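You operate a simulated robot arm through the tools that you are given. There is no shell and no other tool. Be economical: measure what you need, move in short steps, check, and stop when the job is done.

Carry out the task below with a simulated robot arm. There is one attempt and no reset: what you move stays moved.

JOB
Test the grey rack's bolt for hardness; rack it grey if the reading is OK, red if not.
Fine: OK is 32 to 39 HRC; raise the ram before the slide moves; leave the slide out.
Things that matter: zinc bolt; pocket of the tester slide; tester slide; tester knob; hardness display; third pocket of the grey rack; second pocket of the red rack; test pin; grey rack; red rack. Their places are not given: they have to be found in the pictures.

Only the result counts: the job must be done as asked and must still hold three seconds after the hand-in. Knocking over, shifting, dropping, spilling or breaking anything else fails it.

ROBOT AND FRAMES
A 6-joint arm with a two-finger parallel gripper, fixed in place. Base frame: the origin is at the foot of the arm, x ahead of it, y to its left, z up; the work surface is at about z = 860. Lengths are in mm, angles in degrees, forces in N, time in s.
With the tool pointing down near the work surface it reaches from about 260 to 680 mm from the base axis. Its first joint turns from -66.0 to 66.0 degrees. Payload 2.9 kg.
The tool frame sits at the grasp point between the pads (the TCP): z along the fingers, y along the line on which they close. The tips reach 30 mm beyond it. Largest opening 110 mm; finger width 20, thickness 10; the body of the gripper, 48 by 112 mm, starts 55 mm behind the TCP.
Orientation is told as [roll, pitch, yaw] about the base's x, y, z axes, in that order, counted from this pose: with the fingers straight down and closing along the base's y, the tool's x points along the base's -x, its y along +y and its z along -z.

CONTROLS
- The arm moves only by the tool drive_tool. Its argument "targets" is a list of rows, each a list of 6 numbers: the shift along the tool's x, y, z in units of 30 mm (1.0 is 30 mm), then the turn, a rotation vector about the tool's x, y, z in units of 6 degrees (1.0 is 6 degrees). In form: [[x, y, z, rx, ry, rz], ...]. A call has 1 to 10 rows; each row shifts and turns the commanded pose from where the row before left it, along the tool's axes as they then stand. "grip" is the finger opening in mm, from 0 to 110, set as the call begins (left out, the last holds). A call with a number of a shift or a turn outside -1 to 1 is refused whole. Rows are played at 5 a second. More than 50 mm and 8.6 degrees between two rows, or a gripper value outside its range, and nothing of the call is played. A pose out of reach is approached as far as the arm can. The call stops where the force on the tool passes 70 N (or 10 N more than at its start, if that is more) or the arm is blocked; 0.2 s more then pass. Each finger travels about 108 mm/s and halts on what it meets, pressing with about 40 N; the grip force reading is that of the motor and also rises with nothing between the fingers. The clock runs only during rows and for 0.2 s after the last one: add rows that do not move to give the fingers time. The reply holds the time, the measured pose of the TCP, the force on the tool along the base axes, the opening and the grip force, in the units named above and with some noise.
- Cameras (640 x 400 px; columns grow to the right, rows downward): "scene" is fixed at [72.4, 431.5, 1388.6]; the picture's right is [-0.79, -0.61, 0.00], its down [-0.33, 0.42, -0.84] and it looks along [0.52, -0.67, -0.54] (base axes); focal length 214 px, centre (320, 200). "wrist" rides on the gripper at [-36, 0, -57] in the tool frame; the picture's right is [0.00, -1.00, 0.00], its down [0.97, 0.00, -0.24] and it looks along [0.24, 0.00, 0.97] (tool axes); focal length 218 px, centre (320, 200).
- get_image(camera): a new picture of that camera. It takes no simulated time.
- probe_pixels(camera, pixels): there is no depth. For up to 12 entries [column, row, z] of the newest picture of that camera ("zoom" is the newest enlarged one), the place [x, y] in the base frame at which the ray of that pixel passes the height z, good to about 2 mm. It takes no simulated time.
- enlarge(camera, box): a new picture of the part [left, top, right, bottom] of that camera's present view, enlarged. It takes no simulated time.
- close_job(): hands the job in; it is judged then, once.

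Keep the steps short. Do not move on a guess: measure, check each grasp and each placing, and mend mistakes. In all there are 80 turns and 34 pictures (those below and enlarged ones count). Leave the gripper open and the arm clear of the work at the hand-in unless told otherwise, and finish with a single line.

The tools are called after "Request:" as name(argument=value, ...) on one line, values as JSON. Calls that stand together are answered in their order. drive_tool: Moves the arm, as the interface text tells. Its arguments: {"type":"object","properties":{"targets":{"type":"array","items":{"type":"array","items":{"type":"number"}}},"grip":{"type":"number"}},"required":["targets"]} The other tools are called the same way: get_image (camera) takes a picture; probe_pixels (camera, pixels) gives the place at which the rays of pixels pass given heights; enlarge (camera, box) takes an enlarged picture of a part of a camera's view; close_job () hands the job in.

At the start:

```text
t: 0.0
tcp_pos: [313.4, -42.4, 1367.0]
ee_rot: [-0.2, 0.0, 0.0]
ft_force: [0.2, 0.1, -0.1]
width: 110.3
grasp_force: 0.1
```

scene: 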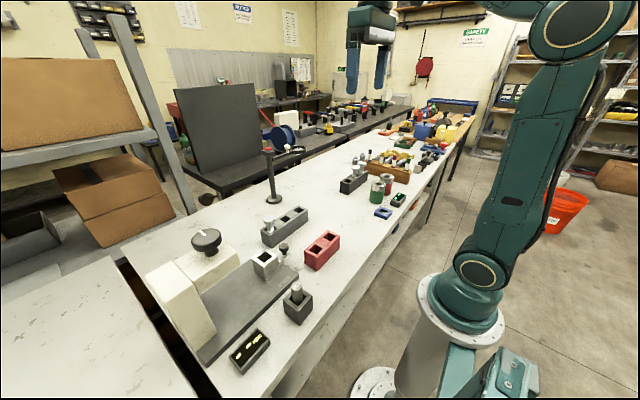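
wrist: 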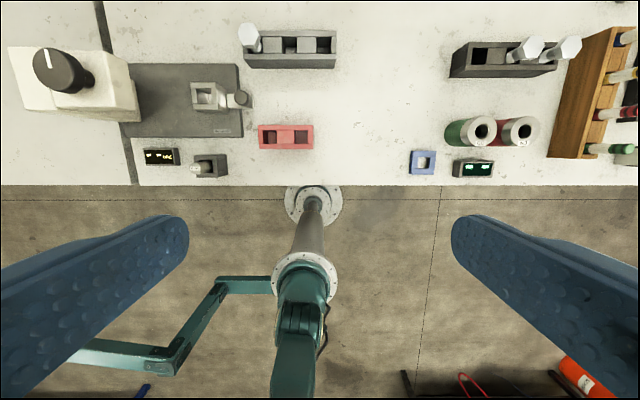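

I see the tester (left), a grey rack with one bolt, a red rack and a small display. I'll enlarge both views to identify the parts.

Request:
enlarge(camera="scene", box=[130, 180, 370, 390])

Request:
enlarge(camera="wrist", box=[0, 0, 350, 200])

```text
1.90 times, centred on (250, 285) of scene
```

zoom: 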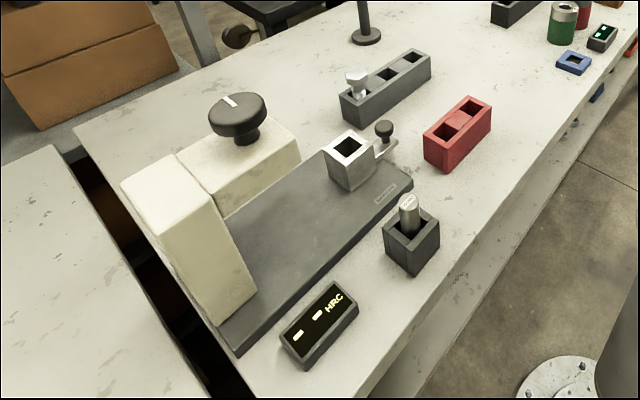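

```text
1.83 times, centred on (175, 100) of wrist
```

zoom: 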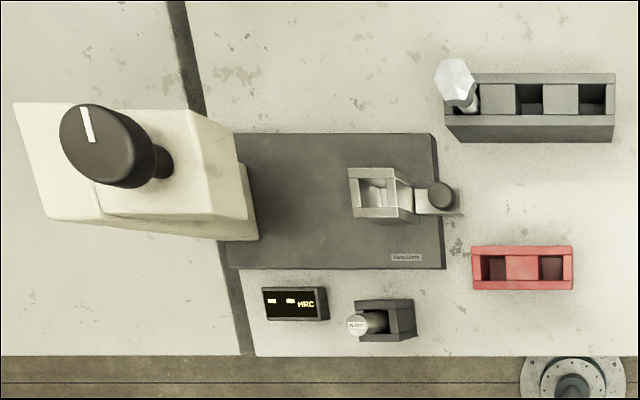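

The display reads "-- -- HRC". I'll measure rough positions in this wrist zoom at guessed heights.

Request:
probe_pixels(camera="zoom", pixels=[[455, 80, 930], [530, 100, 890], [593, 100, 890], [495, 268, 890], [553, 268, 890], [374, 192, 900], [440, 195, 910], [357, 325, 910], [295, 303, 870], [90, 128, 1050], [445, 268, 875], [240, 135, 875]])

Request:
enlarge(camera="wrist", box=[130, 130, 240, 190])

```text
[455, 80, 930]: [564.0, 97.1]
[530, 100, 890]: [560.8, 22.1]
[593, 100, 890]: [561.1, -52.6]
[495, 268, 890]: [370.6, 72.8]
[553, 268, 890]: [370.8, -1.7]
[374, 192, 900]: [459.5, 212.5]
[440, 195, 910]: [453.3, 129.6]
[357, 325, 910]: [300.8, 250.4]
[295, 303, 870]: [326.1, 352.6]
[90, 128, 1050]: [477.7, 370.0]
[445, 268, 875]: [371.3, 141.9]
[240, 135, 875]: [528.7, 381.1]
```

```text
5.82 times, centred on (185, 160) of wrist
```

zoom: 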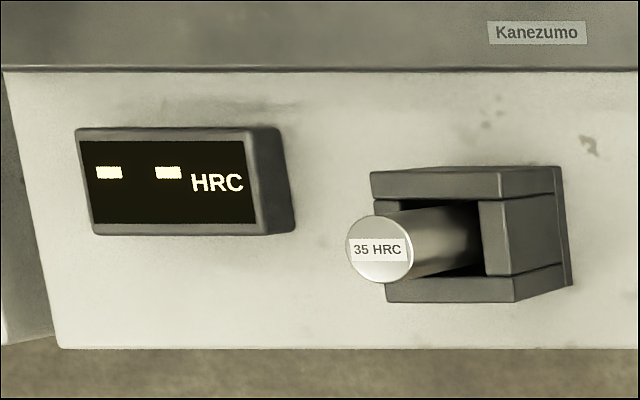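

The test pin is labelled 35 HRC. Next I'll move the wrist camera above the tester/rack area, staying high (about z 1175), for a closer look.

Request:
drive_tool(targets=[[-0.3, 0.7, 0.8, 0, 0, 0], [-0.3, 0.7, 0.8, 0, 0, 0], [-0.3, 0.7, 0.8, 0, 0, 0], [-0.3, 0.7, 0.8, 0, 0, 0], [-0.3, 0.7, 0.8, 0, 0, 0], [-0.3, 0.7, 0.8, 0, 0, 0], [-0.3, 0.7, 0.8, 0, 0, 0], [-0.3, 0.7, 0.8, 0, 0, 0]])

Request:
get_image(camera="wrist")

```text
t: 1.8
tcp_pos: [384.2, 128.3, 1176.6]
ee_rot: [-0.1, -0.1, 0.0]
ft_force: [0.2, -0.7, -0.1]
width: 110.1
grasp_force: 0.1
```

```text
28 pictures are left
```

wrist: 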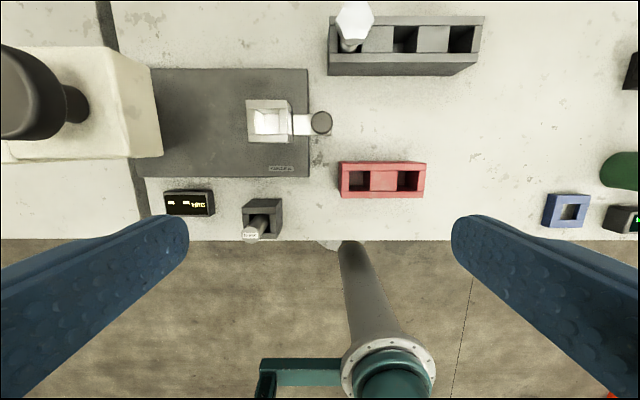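

Now measuring edges: rack front-face bottom corners on the table and their tops at trial heights, to get heights.

Request:
probe_pixels(camera="wrist", pixels=[[330, 76, 860], [330, 53, 890], [330, 53, 900], [342, 198, 860], [342, 193, 900], [421, 198, 860], [425, 193, 900], [262, 142, 875], [309, 177, 870], [152, 177, 870], [270, 239, 860], [270, 233, 900]])

Request:
enlarge(camera="wrist", box=[230, 0, 500, 169])

Request:
enlarge(camera="scene", box=[225, 190, 345, 290])

```text
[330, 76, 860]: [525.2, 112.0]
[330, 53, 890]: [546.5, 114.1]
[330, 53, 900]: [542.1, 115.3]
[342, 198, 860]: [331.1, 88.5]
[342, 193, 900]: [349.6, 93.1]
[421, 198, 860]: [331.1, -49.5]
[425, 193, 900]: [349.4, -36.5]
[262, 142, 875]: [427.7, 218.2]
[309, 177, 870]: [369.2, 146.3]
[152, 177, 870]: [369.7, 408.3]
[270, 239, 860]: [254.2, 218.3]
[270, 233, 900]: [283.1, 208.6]
```

```text
2.37 times, centred on (365, 84) of wrist
```

zoom: 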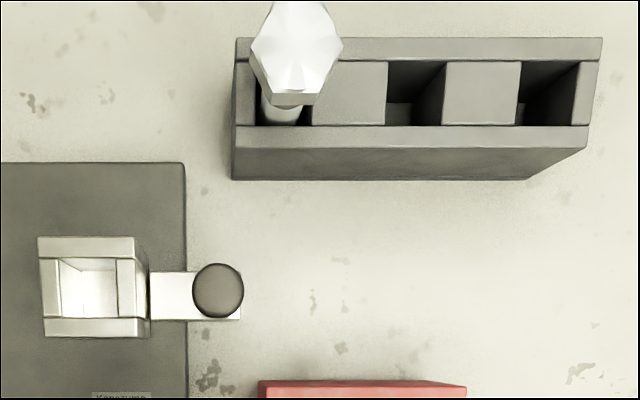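

```text
4.00 times, centred on (285, 240) of scene
```

zoom: 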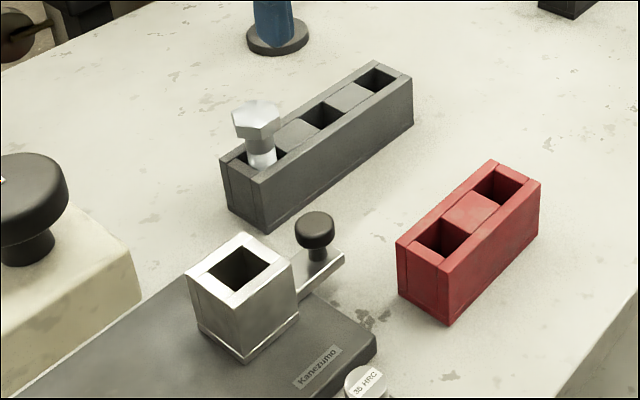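

Next I'll triangulate key points with the scene zoom: bolt head top, rack corners, slide block top, handle knob and big knob.

Request:
probe_pixels(camera="zoom", pixels=[[257, 112, 940], [257, 112, 980], [257, 112, 960], [267, 232, 860], [258, 183, 916], [240, 265, 920], [240, 265, 940], [314, 220, 920], [314, 220, 950], [450, 325, 860], [438, 264, 916], [247, 362, 880]])

Request:
probe_pixels(camera="wrist", pixels=[[355, 20, 940], [355, 20, 960], [355, 20, 980], [268, 120, 920], [268, 120, 940], [321, 123, 920], [321, 123, 950], [342, 193, 916], [405, 41, 916], [461, 40, 916], [361, 180, 916], [407, 180, 916]])

```text
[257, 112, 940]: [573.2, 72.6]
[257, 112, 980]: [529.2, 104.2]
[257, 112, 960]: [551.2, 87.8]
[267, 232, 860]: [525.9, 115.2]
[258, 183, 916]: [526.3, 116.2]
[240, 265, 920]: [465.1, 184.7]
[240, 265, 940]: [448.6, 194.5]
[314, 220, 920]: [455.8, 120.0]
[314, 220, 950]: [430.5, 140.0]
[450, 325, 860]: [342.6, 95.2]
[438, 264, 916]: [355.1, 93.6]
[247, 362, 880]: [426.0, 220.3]
```

```text
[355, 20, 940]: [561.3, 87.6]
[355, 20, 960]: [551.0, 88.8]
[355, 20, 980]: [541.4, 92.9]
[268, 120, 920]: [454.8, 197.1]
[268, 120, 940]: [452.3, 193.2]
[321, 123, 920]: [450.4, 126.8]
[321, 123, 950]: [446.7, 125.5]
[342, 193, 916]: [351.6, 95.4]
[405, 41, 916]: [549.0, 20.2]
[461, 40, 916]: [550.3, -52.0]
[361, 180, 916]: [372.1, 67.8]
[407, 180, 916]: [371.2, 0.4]
```

Both cameras agree: bolt head top at about (551, 88, 960), rack top 916, slide block at (451, 195, 938), slide handle at (449, 126). Moving above the bolt at z≈1040 for a close look.

Request:
drive_tool(targets=[[-0.93, -0.22, 0.76, 0, 0, 0], [-0.93, -0.22, 0.76, 0, 0, 0], [-0.93, -0.22, 0.76, 0, 0, 0], [-0.93, -0.22, 0.76, 0, 0, 0], [-0.93, -0.22, 0.76, 0, 0, 0], [-0.93, -0.22, 0.76, 0, 0, 0], [0, 0, 0, 0, 0, 0]])

Request:
get_image(camera="wrist")

```text
t: 3.4
tcp_pos: [555.0, 88.4, 1037.3]
ee_rot: [-0.2, -0.1, -0.1]
ft_force: [0.4, 0.4, 0.3]
width: 110.0
grasp_force: 0.0
```

```text
25 pictures are left
```

wrist: 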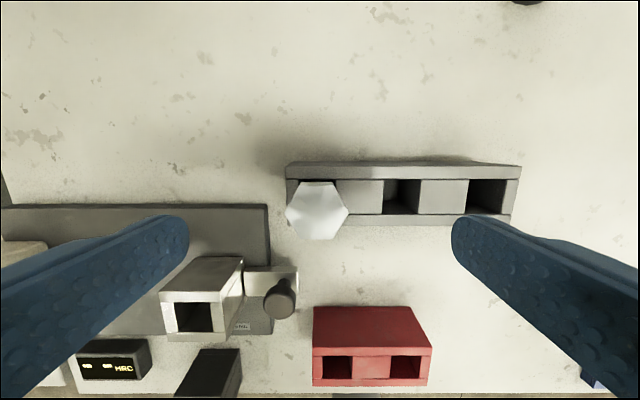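

The hex head shows corners along y (286,213)-(348,212), so flats lie 30° off. I'll probe the head centre and edges at z 960, and the pocket centres.

Request:
probe_pixels(camera="wrist", pixels=[[317, 211, 960], [286, 213, 960], [348, 212, 960], [317, 182, 960], [317, 240, 960], [386, 213, 916], [420, 213, 916], [386, 180, 916], [468, 213, 916], [511, 213, 916], [505, 180, 916], [288, 227, 916]])

```text
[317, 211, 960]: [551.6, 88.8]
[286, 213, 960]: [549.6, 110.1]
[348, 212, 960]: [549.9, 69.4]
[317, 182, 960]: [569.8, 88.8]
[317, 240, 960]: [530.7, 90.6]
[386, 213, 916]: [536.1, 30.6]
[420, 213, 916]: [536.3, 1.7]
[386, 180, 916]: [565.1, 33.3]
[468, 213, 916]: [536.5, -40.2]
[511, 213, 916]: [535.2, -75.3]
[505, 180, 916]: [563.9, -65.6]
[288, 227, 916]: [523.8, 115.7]
```

Head is about 37 mm across flats, centre (551, 89.5). I'll correct xy, turn 30° to match the flats, and descend to TCP z≈955, fingers at 80 mm.

Request:
drive_tool(targets=[[0.13, 0.04, 0, 0, 0, 0], [0, 0, 0.4, 0, 0, 1], [0, 0, 0.4, 0, 0, 1], [0, 0, 0.4, 0, 0, 1], [0, 0, 0.4, 0, 0, 1], [0, 0, 0.4, 0, 0, 1], [0, 0, 0.4, 0, 0, 0], [0, 0, 0.34, 0, 0, 0], [0, 0, 0, 0, 0, 0]], grip=80)

Request:
get_image(camera="wrist")

```text
t: 5.4
tcp_pos: [550.3, 86.2, 954.7]
ee_rot: [-0.1, -0.1, -29.9]
ft_force: [0.4, -0.4, 0.6]
width: 80.3
grasp_force: 0.1
```

```text
24 pictures are left
```

wrist: 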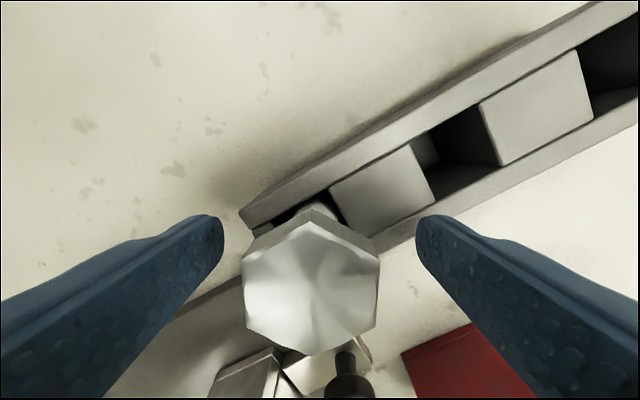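

Flats face the fingers; head centre at col ~312, slightly left. I'll nudge 3 mm and close.

Request:
drive_tool(targets=[[0, 0.08, 0.12, 0, 0, 0]])

Request:
drive_tool(targets=[[0, 0, 0, 0, 0, 0], [0, 0, 0, 0, 0, 0], [0, 0, 0, 0, 0, 0], [0, 0, 0, 0, 0, 0]], grip=25)

```text
t: 5.8
tcp_pos: [552.8, 87.5, 952.1]
ee_rot: [0.1, -0.1, -29.9]
ft_force: [0.0, 0.0, -0.2]
width: 80.3
grasp_force: 0.0
```

```text
t: 6.8
tcp_pos: [553.5, 88.4, 950.9]
ee_rot: [0.0, -0.1, -29.9]
ft_force: [0.1, 0.3, 0.5]
width: 35.7
grasp_force: 40.4
```

Gripped at 35.7 mm, 40 N. Lifting straight up 110 mm in small rows and checking.

Request:
drive_tool(targets=[[0, 0, -0.4, 0, 0, 0], [0, 0, -0.5, 0, 0, 0], [0, 0, -0.7, 0, 0, 0], [0, 0, -0.7, 0, 0, 0], [0, 0, -0.7, 0, 0, 0], [0, 0, -0.7, 0, 0, 0], [0, 0, 0, 0, 0, 0]])

Request:
enlarge(camera="scene", box=[195, 130, 355, 290])

```text
t: 8.4
tcp_pos: [552.5, 93.0, 1063.6]
ee_rot: [-0.1, -0.1, -29.9]
ft_force: [-0.2, -0.2, -3.0]
width: 35.8
grasp_force: 40.2
```

```text
2.50 times, centred on (275, 210) of scene
```

zoom: 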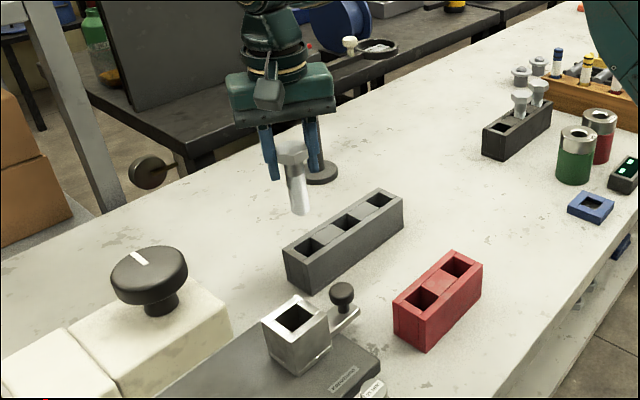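

The bolt is held upright, shank hanging down. Now I'll estimate the shank's bottom height and move over the slide pocket at (450, 195).

Request:
probe_pixels(camera="zoom", pixels=[[301, 212, 980], [301, 212, 1000], [301, 212, 960], [296, 317, 938], [293, 152, 1070], [293, 152, 1080]])

Request:
drive_tool(targets=[[0.78, 0.217, 0, 0, 0, 0], [0.78, 0.217, 0, 0, 0, 0], [0.78, 0.217, 0, 0, 0, 0], [0.78, 0.217, 0, 0, 0, 0], [0.78, 0.217, 0, 0, 0, 0], [0.78, 0.217, 0, 0, 0, 0], [0, 0, 0, 0, 0, 0], [0, 0, 0, 0, 0, 0]])

Request:
get_image(camera="wrist")

Request:
enlarge(camera="scene", box=[150, 170, 330, 290])

```text
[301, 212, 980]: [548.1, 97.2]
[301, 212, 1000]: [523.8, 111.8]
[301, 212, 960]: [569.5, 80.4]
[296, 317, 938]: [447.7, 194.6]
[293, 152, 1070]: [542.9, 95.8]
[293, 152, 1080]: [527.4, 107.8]
```

```text
t: 10.2
tcp_pos: [451.1, 195.3, 1062.0]
ee_rot: [-0.1, -0.1, -29.9]
ft_force: [-0.9, -0.8, -3.6]
width: 35.6
grasp_force: 39.8
```

```text
22 pictures are left
```

wrist: 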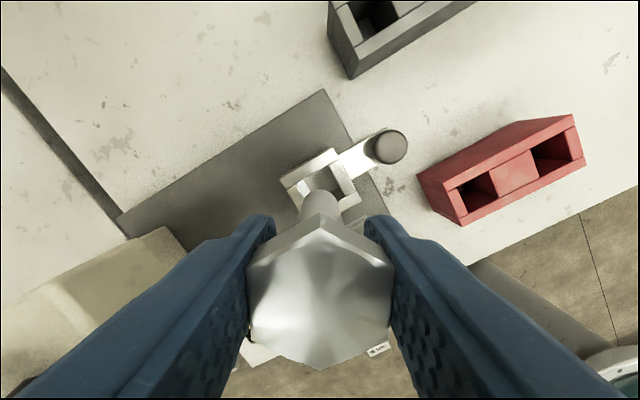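

```text
3.33 times, centred on (240, 230) of scene
```

zoom: 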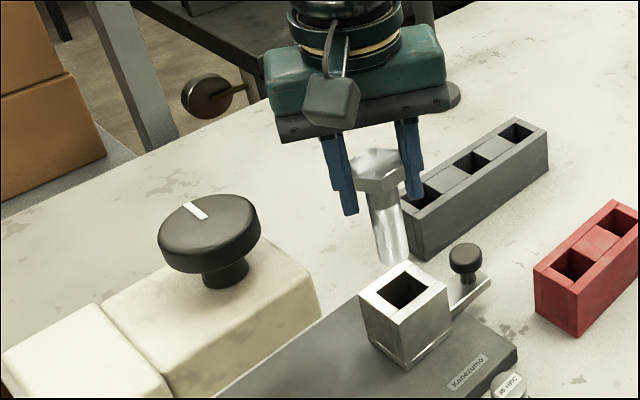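

Shank tip is at about z 978 (85 below the TCP). I'll check the pocket centre once more in both pictures before lowering.

Request:
probe_pixels(camera="wrist", pixels=[[281, 178, 938], [335, 149, 938], [361, 195, 938], [321, 186, 938], [389, 146, 928]])

Request:
probe_pixels(camera="zoom", pixels=[[406, 290, 938], [359, 292, 938], [408, 262, 938], [451, 288, 938], [405, 319, 938], [391, 258, 978], [205, 215, 1040], [205, 215, 1060]])

```text
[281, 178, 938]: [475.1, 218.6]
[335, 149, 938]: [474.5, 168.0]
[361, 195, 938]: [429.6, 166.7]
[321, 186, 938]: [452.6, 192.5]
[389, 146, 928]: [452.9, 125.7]
```

```text
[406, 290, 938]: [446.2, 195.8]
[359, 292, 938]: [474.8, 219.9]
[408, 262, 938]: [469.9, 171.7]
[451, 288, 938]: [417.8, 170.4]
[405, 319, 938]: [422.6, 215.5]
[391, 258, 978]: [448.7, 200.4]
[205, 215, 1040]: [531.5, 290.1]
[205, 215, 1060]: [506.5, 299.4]
```

Pocket centre comes out around (451, 194), matching the TCP. Lowering so the tip is ~10 mm above the pocket, then looking.

Request:
drive_tool(targets=[[0, 0, 0.5, 0, 0, 0], [0, -0.03, 0.4, 0, 0, 0], [0, 0, 0, 0, 0, 0]])

Request:
enlarge(camera="scene", box=[220, 190, 310, 260])

Request:
enlarge(camera="wrist", box=[240, 120, 400, 220])

```text
t: 11.0
tcp_pos: [450.4, 192.9, 1035.5]
ee_rot: [-0.2, -0.2, -30.0]
ft_force: [-0.1, -0.7, -4.1]
width: 35.7
grasp_force: 39.8
```

```text
5.71 times, centred on (265, 225) of scene
```

zoom: 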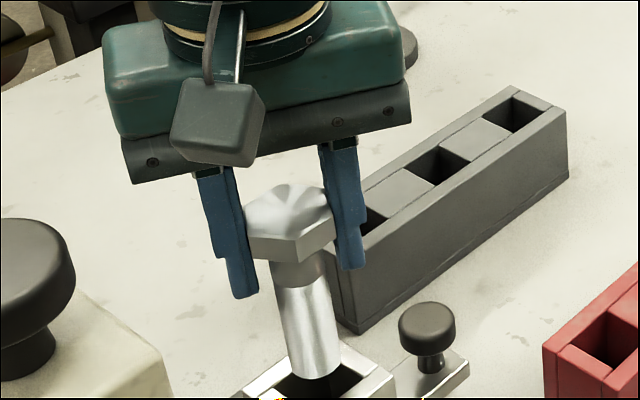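

```text
4.00 times, centred on (320, 170) of wrist
```

zoom: 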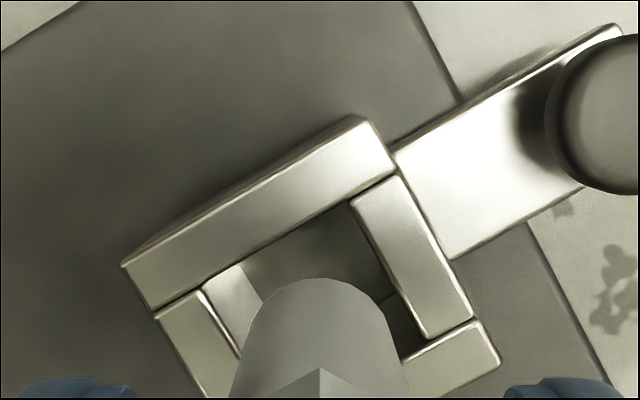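

Tip lies within the pocket outline. Lowering slowly, watching force.

Request:
drive_tool(targets=[[0, 0, 0.25, 0, 0, 0], [0, 0, 0.25, 0, 0, 0], [0, 0, 0.25, 0, 0, 0]])

```text
t: 11.8
tcp_pos: [449.5, 191.6, 1013.3]
ee_rot: [0.0, 0.0, -29.9]
ft_force: [-0.5, -0.4, -4.0]
width: 35.3
grasp_force: 39.9
```

No contact, tip is inside the pocket. Going on down in 6 mm rows.

Request:
drive_tool(targets=[[0, 0, 0.2, 0, 0, 0], [0, 0, 0.2, 0, 0, 0], [0, 0, 0.2, 0, 0, 0], [0, 0, 0.2, 0, 0, 0]])

```text
t: 12.8
tcp_pos: [450.4, 193.4, 989.8]
ee_rot: [-0.1, 0.0, -30.0]
ft_force: [0.2, -0.7, -3.8]
width: 35.5
grasp_force: 40.1
```

Request:
drive_tool(targets=[[0, 0, 0.15, 0, 0, 0], [0, 0, 0.15, 0, 0, 0], [0, 0, 0.1, 0, 0, 0]])

Request:
enlarge(camera="scene", box=[200, 190, 320, 280])

```text
t: 13.6
tcp_pos: [449.6, 193.0, 976.6]
ee_rot: [-0.1, -0.2, -30.0]
ft_force: [0.3, -0.2, -4.1]
width: 35.2
grasp_force: 40.1
```

```text
4.44 times, centred on (260, 235) of scene
```

zoom: 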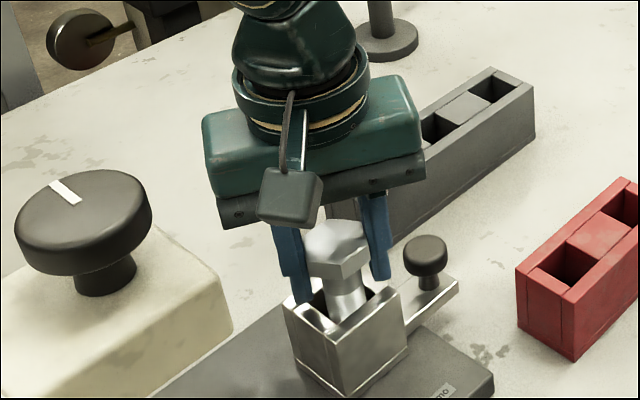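

Request:
drive_tool(targets=[[0, 0, 0.1, 0, 0, 0], [0, 0, 0.1, 0, 0, 0]])

```text
t: 14.2
tcp_pos: [449.6, 193.6, 971.9]
ee_rot: [0.1, -0.2, -30.1]
ft_force: [4.5, 0.0, 4.6]
width: 35.7
grasp_force: 40.1
```

Force turned from -4 to +4.6 N: the bolt has reached the floor. Releasing.

Request:
drive_tool(targets=[[0, 0, 0, 0, 0, 0], [0, 0, 0, 0, 0, 0]], grip=70)

Request:
drive_tool(targets=[[0, 0, -0.5, 0, 0, 0], [0, 0, -0.9, 0, 0, 0], [0, 0, -0.9, 0, 0, 0], [0, 0, -0.9, 0, 0, 0], [0, 0, 0, 0, 0, 0]])

Request:
get_image(camera="wrist")

Request:
enlarge(camera="scene", box=[140, 200, 320, 390])

```text
t: 14.8
tcp_pos: [447.9, 193.1, 971.6]
ee_rot: [-0.1, -0.1, -30.0]
ft_force: [-0.7, -0.3, 0.5]
width: 70.2
grasp_force: 0.1
```

```text
t: 16.0
tcp_pos: [448.2, 194.5, 1066.9]
ee_rot: [-0.1, 0.0, -29.9]
ft_force: [0.5, 0.1, -0.2]
width: 70.0
grasp_force: 0.0
```

```text
17 pictures are left
```

wrist: 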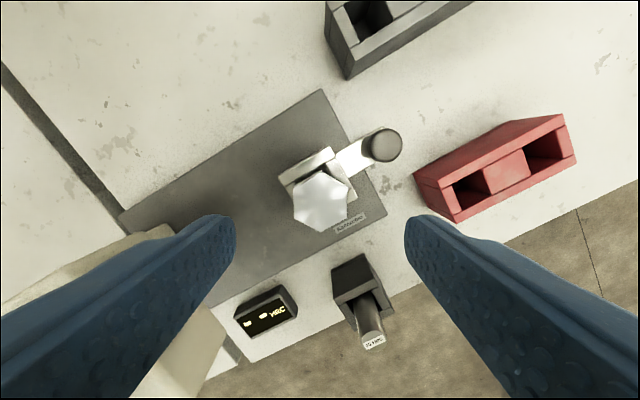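

```text
2.11 times, centred on (230, 295) of scene
```

zoom: 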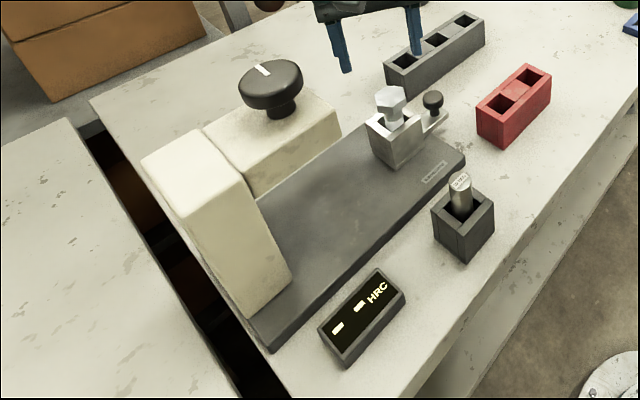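

Bolt stands in the slide pocket. Now I'll move above the slide handle (450, 126) and turn to yaw -90 so the fingers close along x and the camera looks toward the tester.

Request:
drive_tool(targets=[[-0.393, -0.646, 0, 0, 0, 0], [-0.393, -0.646, 0, 0, 0, 0], [-0.393, -0.646, 0, 0, 0, 0]])

Request:
drive_tool(targets=[[0, 0, 0, 0, 0, 1], [0, 0, 0, 0, 0, 1], [0, 0, 0, 0, 0, 1], [0, 0, 0, 0, 0, 1], [0, 0, 0, 0, 0, 1], [0, 0, 0, 0, 0, 1], [0, 0, 0, 0, 0, 1], [0, 0, 0, 0, 0, 1], [0, 0, 0, 0, 0, 1], [0, 0, 0, 0, 0, 1]])

Request:
get_image(camera="wrist")

Request:
probe_pixels(camera="zoom", pixels=[[271, 82, 1080], [271, 82, 1095], [341, 126, 1020], [341, 126, 1040], [341, 126, 1060], [433, 97, 930], [391, 90, 982]])

```text
t: 16.8
tcp_pos: [450.7, 122.9, 1064.1]
ee_rot: [-0.1, -0.1, -30.0]
ft_force: [0.1, -1.0, -0.1]
width: 70.2
grasp_force: 0.2
```

```text
t: 19.0
tcp_pos: [451.4, 124.5, 1067.0]
ee_rot: [0.0, -0.1, -90.0]
ft_force: [-0.1, 0.6, -0.3]
width: 70.0
grasp_force: 0.0
```

```text
15 pictures are left
```

wrist: 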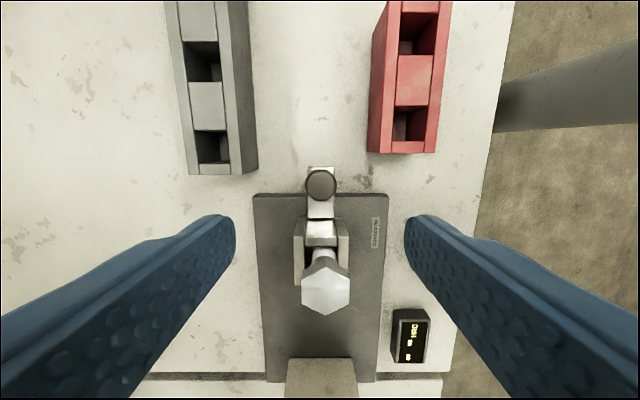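

```text
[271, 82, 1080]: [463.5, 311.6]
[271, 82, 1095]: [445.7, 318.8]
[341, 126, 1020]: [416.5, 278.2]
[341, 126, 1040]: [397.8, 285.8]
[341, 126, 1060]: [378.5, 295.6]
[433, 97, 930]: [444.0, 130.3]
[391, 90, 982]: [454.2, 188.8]
```

The slide and handle line up with the beam (beam end about y 278, top z ~1020, knob top ~1090). To keep the wrist away from the tester while pushing, I'll lean the gripper 18° toward -y, then approach the handle.

Request:
drive_tool(targets=[[0, 0, 0, 0, 1, 0], [0, 0, 0, 0, 1, 0], [0, 0, 0, 0, 1, 0], [-0.286, 0, 0.784, 0, 0, 0], [-0.286, 0, 0.784, 0, 0, 0], [-0.286, 0, 0.784, 0, 0, 0], [-0.286, 0, 0.784, 0, 0, 0], [0, 0, 0, 0, 0, 0]])

Request:
get_image(camera="wrist")

Request:
enlarge(camera="scene", box=[220, 190, 320, 280])

```text
t: 20.8
tcp_pos: [451.2, 119.9, 966.9]
ee_rot: [0.1, 18.0, -90.0]
ft_force: [0.0, -0.3, 0.1]
width: 70.0
grasp_force: 0.1
```

```text
14 pictures are left
```

wrist: 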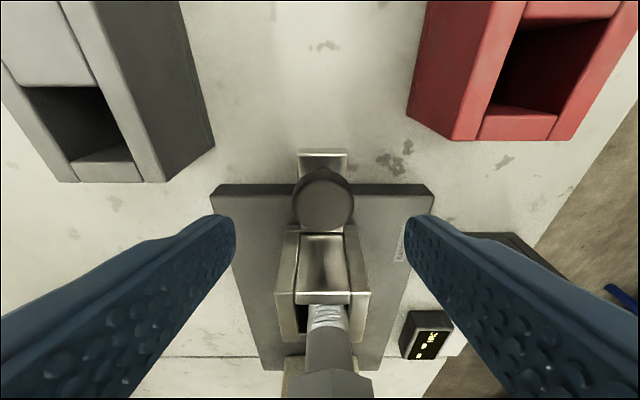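

```text
4.44 times, centred on (270, 235) of scene
```

zoom: 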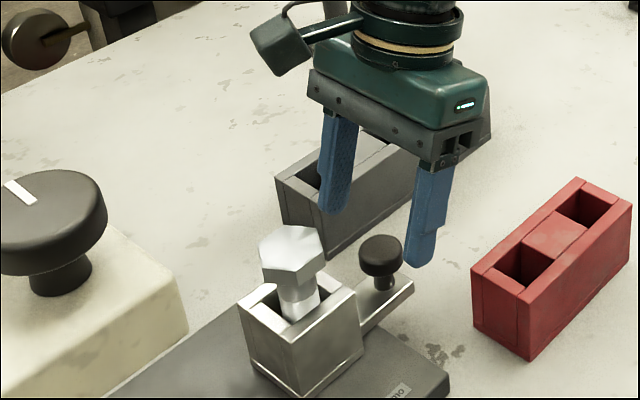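

Knob seen at (323,198), centred between fingers. Checking its position.

Request:
probe_pixels(camera="wrist", pixels=[[323, 198, 930], [323, 198, 925], [293, 198, 930], [354, 198, 930], [298, 152, 905], [348, 152, 905]])

Request:
probe_pixels(camera="zoom", pixels=[[381, 248, 925], [381, 248, 930], [381, 248, 935], [414, 284, 905], [414, 284, 895]])

```text
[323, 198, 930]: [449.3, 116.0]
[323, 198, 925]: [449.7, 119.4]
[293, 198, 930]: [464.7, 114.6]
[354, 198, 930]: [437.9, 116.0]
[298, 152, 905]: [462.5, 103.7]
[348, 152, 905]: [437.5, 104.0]
```

```text
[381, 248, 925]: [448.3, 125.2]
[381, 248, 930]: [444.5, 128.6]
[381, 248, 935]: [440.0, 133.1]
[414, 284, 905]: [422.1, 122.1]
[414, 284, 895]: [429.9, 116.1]
```

The two views agree on knob top ≈ z 920 at (450.5, 122.5), tab top ≈ 885. Lowering to TCP (451, 118, 927) and closing on the knob.

Request:
drive_tool(targets=[[-0.238, 0, 0.625, 0, 0, 0], [-0.238, 0, 0.625, 0, 0, 0], [0, 0, 0, 0, 0, 0]])

Request:
drive_tool(targets=[[0, 0, 0, 0, 0, 0], [0, 0, 0, 0, 0, 0], [0, 0, 0, 0, 0, 0]], grip=15)

Request:
enlarge(camera="scene", box=[220, 190, 320, 280])

```text
t: 21.6
tcp_pos: [452.0, 118.0, 928.8]
ee_rot: [-0.1, 17.9, -89.9]
ft_force: [0.3, 0.4, -0.2]
width: 69.9
grasp_force: 0.0
```

```text
t: 22.4
tcp_pos: [449.4, 117.4, 927.2]
ee_rot: [-0.1, 17.9, -90.0]
ft_force: [-11.6, -1.3, 0.5]
width: 29.2
grasp_force: 45.0
```

```text
4.44 times, centred on (270, 235) of scene
```

zoom: 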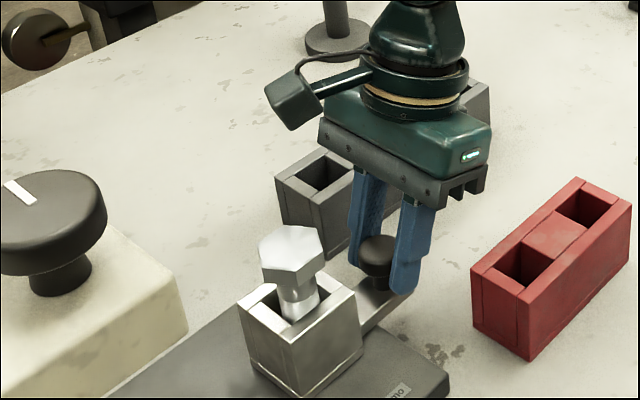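

Grip on the handle is 29 mm. Before pushing I'll check with the wrist camera whether the ram is clear under the beam.

Request:
get_image(camera="wrist")

```text
11 pictures are left
```

wrist: 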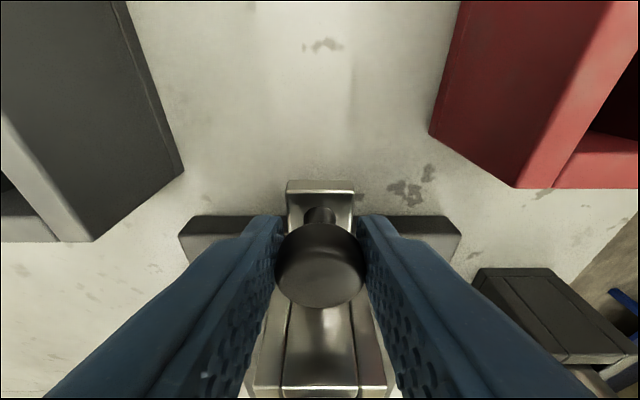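

The knob is centred between the pads. Pushing the slide gently toward +y, 30 mm first.

Request:
drive_tool(targets=[[0, -0.03, 0, 0, 0, 0], [0.317, 0, 0.103, 0, 0, 0], [0.317, 0, 0.103, 0, 0, 0], [0.317, 0, 0.103, 0, 0, 0], [0, 0, 0, 0, 0, 0]])

```text
t: 23.6
tcp_pos: [449.3, 149.9, 927.2]
ee_rot: [0.1, 17.9, -90.0]
ft_force: [-0.8, 2.1, -8.2]
width: 29.2
grasp_force: 45.2
```

Slides freely. Continuing.

Request:
drive_tool(targets=[[0.317, 0, 0.103, 0, 0, 0], [0.317, 0, 0.103, 0, 0, 0], [0.317, 0, 0.103, 0, 0, 0], [0.317, 0, 0.103, 0, 0, 0], [0.317, 0, 0.103, 0, 0, 0], [0, 0, 0, 0, 0, 0]])

Request:
enlarge(camera="scene", box=[140, 180, 320, 370])

```text
t: 25.0
tcp_pos: [449.9, 202.2, 929.2]
ee_rot: [0.3, 18.2, -89.8]
ft_force: [-7.1, 1.9, 21.3]
width: 29.1
grasp_force: 45.1
```

```text
2.11 times, centred on (230, 275) of scene
```

zoom: 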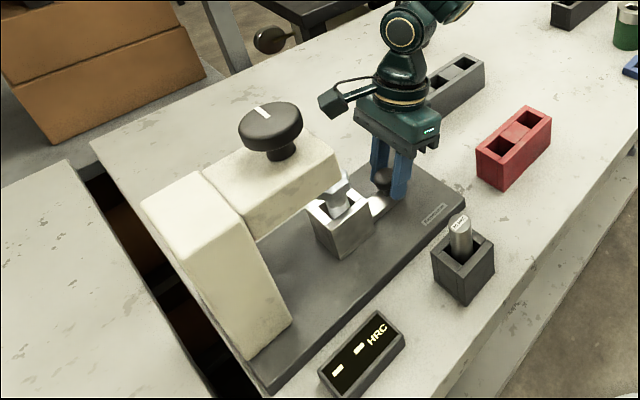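

Force z rose a little; I'll take a still reading before going on.

Request:
drive_tool(targets=[[0, 0, 0, 0, 0, 0], [0, 0, 0, 0, 0, 0]])

Request:
enlarge(camera="scene", box=[210, 220, 280, 290])

```text
t: 25.6
tcp_pos: [449.8, 201.7, 927.9]
ee_rot: [0.1, 17.9, -89.9]
ft_force: [-5.5, 0.9, 28.4]
width: 29.9
grasp_force: 45.3
```

```text
5.71 times, centred on (245, 255) of scene
```

zoom: 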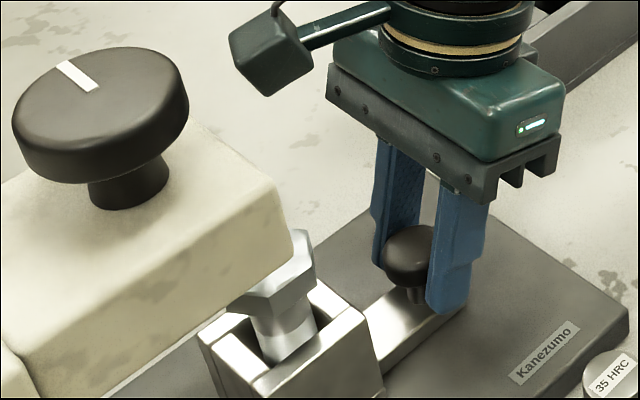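

Looks good: the head is passing under the beam edge. I'll relieve the vertical force by 1 mm and push on in 6 mm rows until a stop.

Request:
drive_tool(targets=[[0.01, 0, -0.032, 0, 0, 0], [0.19, 0, 0.062, 0, 0, 0], [0.19, 0, 0.062, 0, 0, 0], [0, 0, 0, 0, 0, 0]])

```text
t: 26.6
tcp_pos: [450.1, 210.2, 927.6]
ee_rot: [0.0, 17.8, -90.0]
ft_force: [0.6, -2.1, 15.9]
width: 29.1
grasp_force: 44.9
```

Request:
drive_tool(targets=[[0.205, 0, 0.03, 0, 0, 0], [0.19, 0, 0.062, 0, 0, 0], [0.19, 0, 0.062, 0, 0, 0], [0, 0, 0, 0, 0, 0]])

```text
t: 27.6
tcp_pos: [449.9, 222.1, 927.7]
ee_rot: [-0.3, 17.7, -90.6]
ft_force: [-5.0, -50.6, -20.7]
width: 28.9
grasp_force: 44.9
```

Fy = -50 N: the slide has met something at ~105 mm travel. Checking whether that's the end stop.

Request:
enlarge(camera="scene", box=[170, 200, 290, 340])

```text
2.86 times, centred on (230, 270) of scene
```

zoom: 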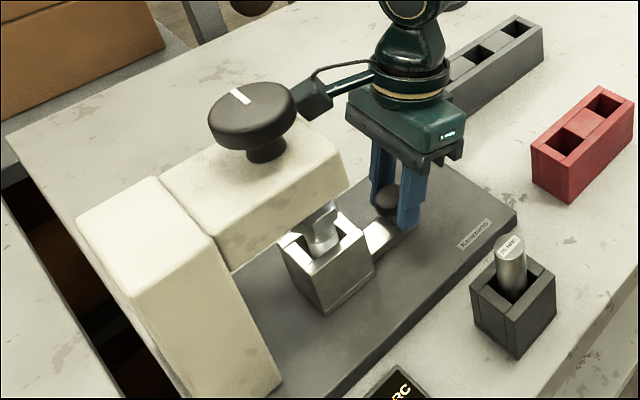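

Request:
probe_pixels(camera="zoom", pixels=[[266, 155, 1020], [266, 155, 1040], [250, 105, 1080], [250, 105, 1090], [284, 246, 938], [365, 238, 938], [322, 280, 938], [348, 180, 1020], [348, 180, 1030], [348, 180, 1010]])

```text
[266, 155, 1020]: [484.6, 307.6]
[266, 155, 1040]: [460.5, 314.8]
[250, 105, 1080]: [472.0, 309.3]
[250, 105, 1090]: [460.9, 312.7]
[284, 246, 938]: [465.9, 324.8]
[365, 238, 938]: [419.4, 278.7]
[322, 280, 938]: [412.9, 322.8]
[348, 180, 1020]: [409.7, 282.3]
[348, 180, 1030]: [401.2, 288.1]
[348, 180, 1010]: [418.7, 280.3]
```

Block travelled ~106 mm, bolt about at y 300, under the knob axis (~y 310). I'll push 3 mm more to confirm it's a firm stop.

Request:
drive_tool(targets=[[0.1, 0, 0.03, 0, 0, 0], [0, 0, 0, 0, 0, 0]])

```text
t: 28.0
tcp_pos: [450.1, 222.8, 927.7]
ee_rot: [-0.4, 17.5, -90.7]
ft_force: [-8.7, -19.7, 4.1]
width: 29.7
grasp_force: 44.4
stopped in row 2: the force on the tool passed its limit (the readings are from after the stop); the commanded pose is now the measured one
```

Firm stop confirmed. Opening and retreating along the leaning axis, then up.

Request:
drive_tool(targets=[[0, 0, 0, 0, 0, 0], [0, 0, 0, 0, 0, 0]], grip=70)

Request:
drive_tool(targets=[[0, 0, -0.6, 0, 0, 0], [0, 0, -1, 0, 0, 0], [0, 0, -1, 0, 0, 0], [0, 0, -1, 0, 0, 0], [0, 0, -1, 0, 0, 0], [0, 0, -1, 0, 0, 0], [0, 0, -1, 0, 0, 0], [0, 0, 0, 0, -1, 0], [0, 0, 0, 0, -1, 0], [0, 0, 0, 0, -1, 0]])

Request:
drive_tool(targets=[[0, 0, -0.6, 0, 0, -1], [0, 0, -0.6, 0, 0, -1], [0, 0, 0, 0, 0, -1], [0, 0, 0, 0, 0, -1], [0, 0, 0, 0, 0, -1], [0, 0, 0, 0, 0, -1], [0, 0, 0, 0, 0, -1], [0, 0, 0, 0, 0, -1], [0, 0, 0, 0, 0, -1], [0, 0, 0, 0, 0, -1]], grip=100)

Request:
drive_tool(targets=[[0, 0, 0, 0, 0, -1], [0, 0, 0, 0, 0, -1], [0, 0, 0, 0, 0, -1], [0, 0, 0, 0, 0, -1], [0, 0, 0, 0, 0, -1], [0, 0, 0, 0, 0, 0]])

```text
t: 28.6
tcp_pos: [450.0, 222.8, 927.8]
ee_rot: [-0.4, 17.4, -90.8]
ft_force: [-13.4, -29.3, 9.0]
width: 70.1
grasp_force: 0.1
```

```text
t: 30.8
tcp_pos: [450.2, 165.9, 1114.8]
ee_rot: [-0.4, -0.7, -90.5]
ft_force: [0.0, 0.1, 0.3]
width: 70.0
grasp_force: 0.0
```

```text
t: 33.0
tcp_pos: [450.6, 165.8, 1151.2]
ee_rot: [-0.7, 0.0, -30.5]
ft_force: [0.2, -0.2, 0.6]
width: 100.3
grasp_force: 0.0
```

```text
t: 34.4
tcp_pos: [450.1, 165.7, 1152.7]
ee_rot: [-0.6, 0.3, -0.6]
ft_force: [0.1, -0.3, -0.3]
width: 99.8
grasp_force: 0.1
```

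The residual -29 N after opening tells me the stop was not the slide's: the box on the gripper's +x side likely touched the tester. I'll turn to yaw +90 instead (box pointing away from the tester) and look again.

Request:
drive_tool(targets=[[0, 0, 0, 0, 0, -1], [0, 0, 0, 0, 0, -1], [0, 0, 0, 0, 0, -1], [0, 0, 0, 0, 0, -1], [0, 0, 0, 0, 0, -1], [0, 0, 0, 0, 0, -1], [0, 0, 0, 0, 0, -1], [0, 0, 0, 0, 0, -1], [0, 0, 0, 0, 0, -1], [0, 0, 0, 0, 0, -1]], grip=70)

Request:
drive_tool(targets=[[0, 0, 0, 0, 0, -1], [0, 0, 0, 0, 0, -1], [0, 0, 0, 0, 0, -1], [0, 0, 0, 0, 0, -1], [0, 0, 0, 0, 0, -1], [0, 0, 0, 0, 0, 0]])

Request:
get_image(camera="wrist")

```text
t: 36.6
tcp_pos: [450.8, 166.1, 1152.3]
ee_rot: [0.0, 0.7, 59.5]
ft_force: [0.4, -0.1, 0.1]
width: 69.7
grasp_force: 0.1
```

```text
t: 38.0
tcp_pos: [450.6, 165.8, 1151.5]
ee_rot: [0.5, 0.7, 89.5]
ft_force: [0.2, -0.1, -0.5]
width: 70.0
grasp_force: 0.1
```

```text
7 pictures are left
```

wrist: 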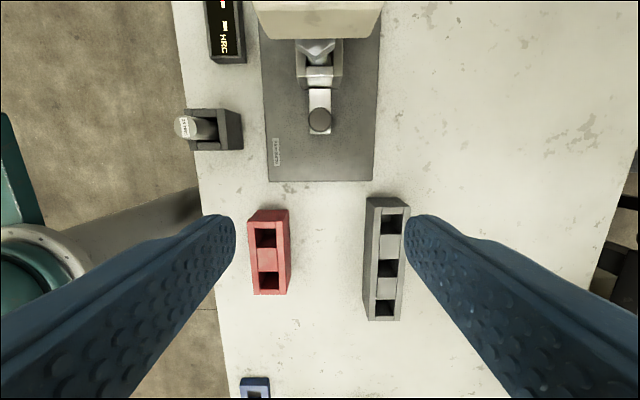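

Nothing else moved; handle at (319,119). Measuring it and the knob block.

Request:
probe_pixels(camera="wrist", pixels=[[319, 119, 920], [319, 119, 914], [258, 36, 1010], [380, 36, 1010], [320, 132, 885]])

```text
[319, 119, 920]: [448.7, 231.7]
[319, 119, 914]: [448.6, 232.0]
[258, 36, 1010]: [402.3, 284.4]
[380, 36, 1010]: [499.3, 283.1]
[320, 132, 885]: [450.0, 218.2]
```

Handle is at about (449, 231). Leaning 18° and approaching it along the tool axis.

Request:
drive_tool(targets=[[0, 0, 0, 0, -1, 0], [0, 0, 0, 0, -1, 0], [0, 0, 0, 0, -1, 0], [0.05, 0, 0.95, 0, 0, 0], [0.05, 0, 0.95, 0, 0, 0], [0.05, 0, 0.95, 0, 0, 0], [0.05, 0, 0.95, 0, 0, 0], [0.05, 0, 0.95, 0, 0, 0], [0.05, 0, 0.95, 0, 0, 0], [0, 0, 0, 0, 0, 0]])

```text
t: 40.2
tcp_pos: [447.7, 209.2, 987.0]
ee_rot: [0.4, -17.4, 89.3]
ft_force: [-0.6, -0.3, 0.6]
width: 70.1
grasp_force: 0.0
```

Request:
drive_tool(targets=[[0.02, -0.03, 0.7, 0, 0, 0], [0.02, -0.03, 0.7, 0, 0, 0], [0, 0, 0.66, 0, 0, 0], [0, 0, 0, 0, 0, 0]])

Request:
drive_tool(targets=[[0, 0, 0, 0, 0, 0], [0, 0, 0, 0, 0, 0], [0, 0, 0, 0, 0, 0]], grip=15)

```text
t: 41.2
tcp_pos: [451.4, 225.9, 924.1]
ee_rot: [0.4, -17.4, 89.3]
ft_force: [0.3, -0.2, 0.0]
width: 70.0
grasp_force: 0.0
```

```text
t: 42.0
tcp_pos: [449.4, 226.4, 924.8]
ee_rot: [0.5, -17.4, 89.4]
ft_force: [-13.8, -1.5, 0.2]
width: 30.0
grasp_force: 44.5
```

Handle gripped (30 mm). Pushing further in small 4 mm rows.

Request:
drive_tool(targets=[[-0.127, 0.03, 0.041, 0, 0, 0], [-0.127, 0, 0.041, 0, 0, 0], [-0.127, 0, 0.041, 0, 0, 0], [0, 0, 0, 0, 0, 0]])

```text
t: 43.0
tcp_pos: [450.1, 237.2, 924.9]
ee_rot: [0.7, -17.1, 89.1]
ft_force: [-3.7, -2.3, -27.9]
width: 29.2
grasp_force: 45.0
```

It does move further, so the earlier stop was indeed false. Continuing.

Request:
drive_tool(targets=[[-0.13, 0, 0.02, 0, 0, 0], [-0.127, 0, 0.041, 0, 0, 0], [-0.127, 0, 0.041, 0, 0, 0], [0, 0, 0, 0, 0, 0]])

```text
t: 44.0
tcp_pos: [450.6, 246.7, 927.5]
ee_rot: [0.5, -17.1, 89.0]
ft_force: [-8.9, -29.4, -0.2]
width: 29.4
grasp_force: 44.7
```

Request:
drive_tool(targets=[[-0.06, 0, 0.02, 0, 0, 0], [0, 0, 0, 0, 0, 0]])

Request:
drive_tool(targets=[[0, 0, 0, 0, 0, 0], [0, 0, 0, 0, 0, 0], [0, 0, 0, 0, 0, 0]], grip=70)

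Request:
enlarge(camera="scene", box=[150, 190, 290, 340])

```text
t: 44.6
tcp_pos: [450.1, 249.8, 928.4]
ee_rot: [0.6, -17.2, 89.2]
ft_force: [-11.4, -29.0, 3.4]
width: 29.4
grasp_force: 45.3
```

```text
t: 45.4
tcp_pos: [450.8, 251.2, 927.7]
ee_rot: [0.4, -17.5, 89.3]
ft_force: [0.5, 0.7, 0.5]
width: 70.0
grasp_force: 0.0
```

```text
2.67 times, centred on (220, 265) of scene
```

zoom: 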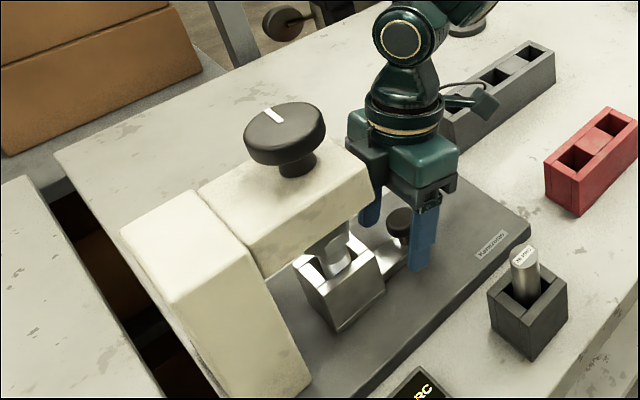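

After release the force is zero, so the resistance came from the slide itself. Measuring the block and knob axis in this picture.

Request:
probe_pixels(camera="zoom", pixels=[[384, 260, 938], [334, 303, 938], [294, 262, 938], [399, 216, 920], [284, 117, 1092], [295, 173, 1045], [326, 134, 1080], [244, 140, 1080]])

Request:
drive_tool(targets=[[0, 0, -0.6, 0, 0, 0], [0, 0, -1, 0, 0, 0], [0, 0, -1, 0, 0, 0], [0, 0, -1, 0, 0, 0], [0, 0, -1, 0, 0, 0], [0, 0, -1, 0, 0, 0], [0, 0, -1, 0, 0, 0], [0, 0, -1, 0, 1, 0], [0, 0, 0, 0, 1, 0], [0, 0, 0, 0, 1, 0]])

```text
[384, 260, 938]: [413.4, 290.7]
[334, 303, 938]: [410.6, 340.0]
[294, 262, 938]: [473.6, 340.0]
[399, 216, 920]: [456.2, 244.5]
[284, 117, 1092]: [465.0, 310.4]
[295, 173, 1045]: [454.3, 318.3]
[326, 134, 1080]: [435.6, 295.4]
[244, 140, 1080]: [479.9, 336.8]
```

```text
t: 47.6
tcp_pos: [450.6, 183.0, 1146.6]
ee_rot: [0.3, 0.6, 89.5]
ft_force: [-0.7, 0.2, 0.1]
width: 69.8
grasp_force: 0.1
```

Block centre is now y ≈ 315.5 and the knob axis y ≈ 314: the bolt is under the ram. Turning to yaw 0 and moving over the tester knob (452, 314), top ≈ 1095–1100.

Request:
drive_tool(targets=[[0, 0, -0.1, 0, 0, 1], [0, 0, -0.1, 0, 0, 1], [0, 0, -0.1, 0, 0, 1], [0, 0, -0.1, 0, 0, 1], [0, 0, -0.1, 0, 0, 1], [0, 0, -0.1, 0, 0, 1], [0, 0, -0.1, 0, 0, 1], [0, 0, -0.1, 0, 0, 1], [0, 0, -0.1, 0, 0, 1], [0, 0, -0.1, 0, 0, 1]], grip=100)

Request:
drive_tool(targets=[[0, 0, 0, 0, 0, 1], [0, 0, 0, 0, 0, 1], [0, 0, 0, 0, 0, 1], [0, 0, 0, 0, 0, 1], [0, 0, 0, 0, 0, 1], [0, 0.7, 0, 0, 0, 0], [0, 0.9, 0, 0, 0, 0], [0, 0.9, 0, 0, 0, 0], [0, 0.9, 0, 0, 0, 0], [0, 0.9, 0, 0, 0, 0]])

Request:
get_image(camera="wrist")

```text
t: 49.8
tcp_pos: [451.2, 182.4, 1175.4]
ee_rot: [-0.4, 0.5, 29.3]
ft_force: [0.8, 0.3, 0.0]
width: 100.0
grasp_force: 0.0
```

```text
t: 52.0
tcp_pos: [453.7, 311.8, 1173.8]
ee_rot: [-0.6, 0.4, -0.7]
ft_force: [0.3, -0.2, -0.4]
width: 99.7
grasp_force: 0.0
```

```text
5 pictures are left
```

wrist: 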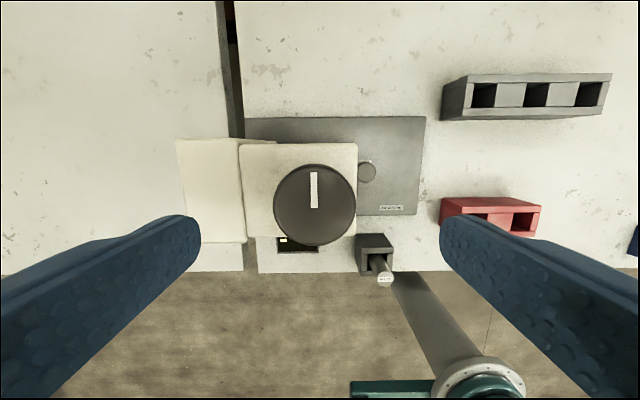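

Knob centre at (316,204), its mark pointing to +x. Measuring at trial heights.

Request:
probe_pixels(camera="wrist", pixels=[[316, 204, 1080], [316, 204, 1090], [316, 204, 1100], [274, 204, 1095], [358, 204, 1095]])

```text
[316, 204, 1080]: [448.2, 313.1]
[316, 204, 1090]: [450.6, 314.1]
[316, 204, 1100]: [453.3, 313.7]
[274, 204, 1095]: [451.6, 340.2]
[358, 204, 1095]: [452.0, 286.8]
```

Knob centre (451.5, 313.7). Centring, lowering to TCP z≈1093 (tips ~1063), then closing.

Request:
drive_tool(targets=[[0.073, 0.063, 0.5, 0, 0, 0], [0, 0, 0.8, 0, 0, 0], [0, 0, 0.7, 0, 0, 0], [0, 0, 0.67, 0, 0, 0], [0, 0, 0, 0, 0, 0]])

Request:
drive_tool(targets=[[0, 0, 0, 0, 0, 0], [0, 0, 0, 0, 0, 0], [0, 0, 0, 0, 0, 0], [0, 0, 0, 0, 0, 0]], grip=40)

```text
t: 53.2
tcp_pos: [458.6, 317.8, 1099.7]
ee_rot: [-0.7, 0.6, -0.6]
ft_force: [0.6, -0.4, -0.3]
width: 99.8
grasp_force: 0.1
out of reach, approached as far as the arm can: row 4
```

```text
t: 54.2
tcp_pos: [459.6, 315.0, 1098.6]
ee_rot: [-1.0, 0.5, -0.7]
ft_force: [-8.7, -35.0, -2.1]
width: 53.4
grasp_force: 44.9
```

Reach fell short in the last row and the grip is off-centre by ~8 mm in x. Opening again and lifting a little to re-centre.

Request:
drive_tool(targets=[[0, 0, 0, 0, 0, 0], [0, 0, 0, 0, 0, 0], [0, 0, 0, 0, 0, 0]], grip=100)

Request:
drive_tool(targets=[[0, 0, -0.2, 0, 0, 0], [0, 0, -0.2, 0, 0, 0], [0, 0, 0, 0, 0, 0]])

```text
t: 55.0
tcp_pos: [457.9, 317.7, 1099.7]
ee_rot: [-0.8, 0.6, -0.6]
ft_force: [-1.3, 0.6, 0.3]
width: 100.0
grasp_force: 0.1
```

```text
t: 55.8
tcp_pos: [458.3, 317.5, 1112.8]
ee_rot: [-0.5, 0.4, -0.6]
ft_force: [0.5, -0.6, 0.5]
width: 99.9
grasp_force: 0.1
```

Request:
drive_tool(targets=[[0.22, -0.12, 0, 0, 0, 0], [0, 0, 0, 0, 0, 0]])

```text
t: 56.4
tcp_pos: [452.0, 314.1, 1112.6]
ee_rot: [-0.6, 0.4, -0.5]
ft_force: [0.2, 0.4, -0.2]
width: 99.9
grasp_force: 0.0
```

Centred. Now descending 9 mm in small rows.

Request:
drive_tool(targets=[[0, 0, 0.15, 0, 0, 0], [0, 0, 0.15, 0, 0, 0], [0, 0, 0, 0, 0, 0]])

```text
t: 57.2
tcp_pos: [454.6, 316.3, 1105.8]
ee_rot: [-0.7, 0.6, -0.6]
ft_force: [0.3, 0.0, -0.4]
width: 100.3
grasp_force: 0.0
out of reach, approached as far as the arm can: row 2
```

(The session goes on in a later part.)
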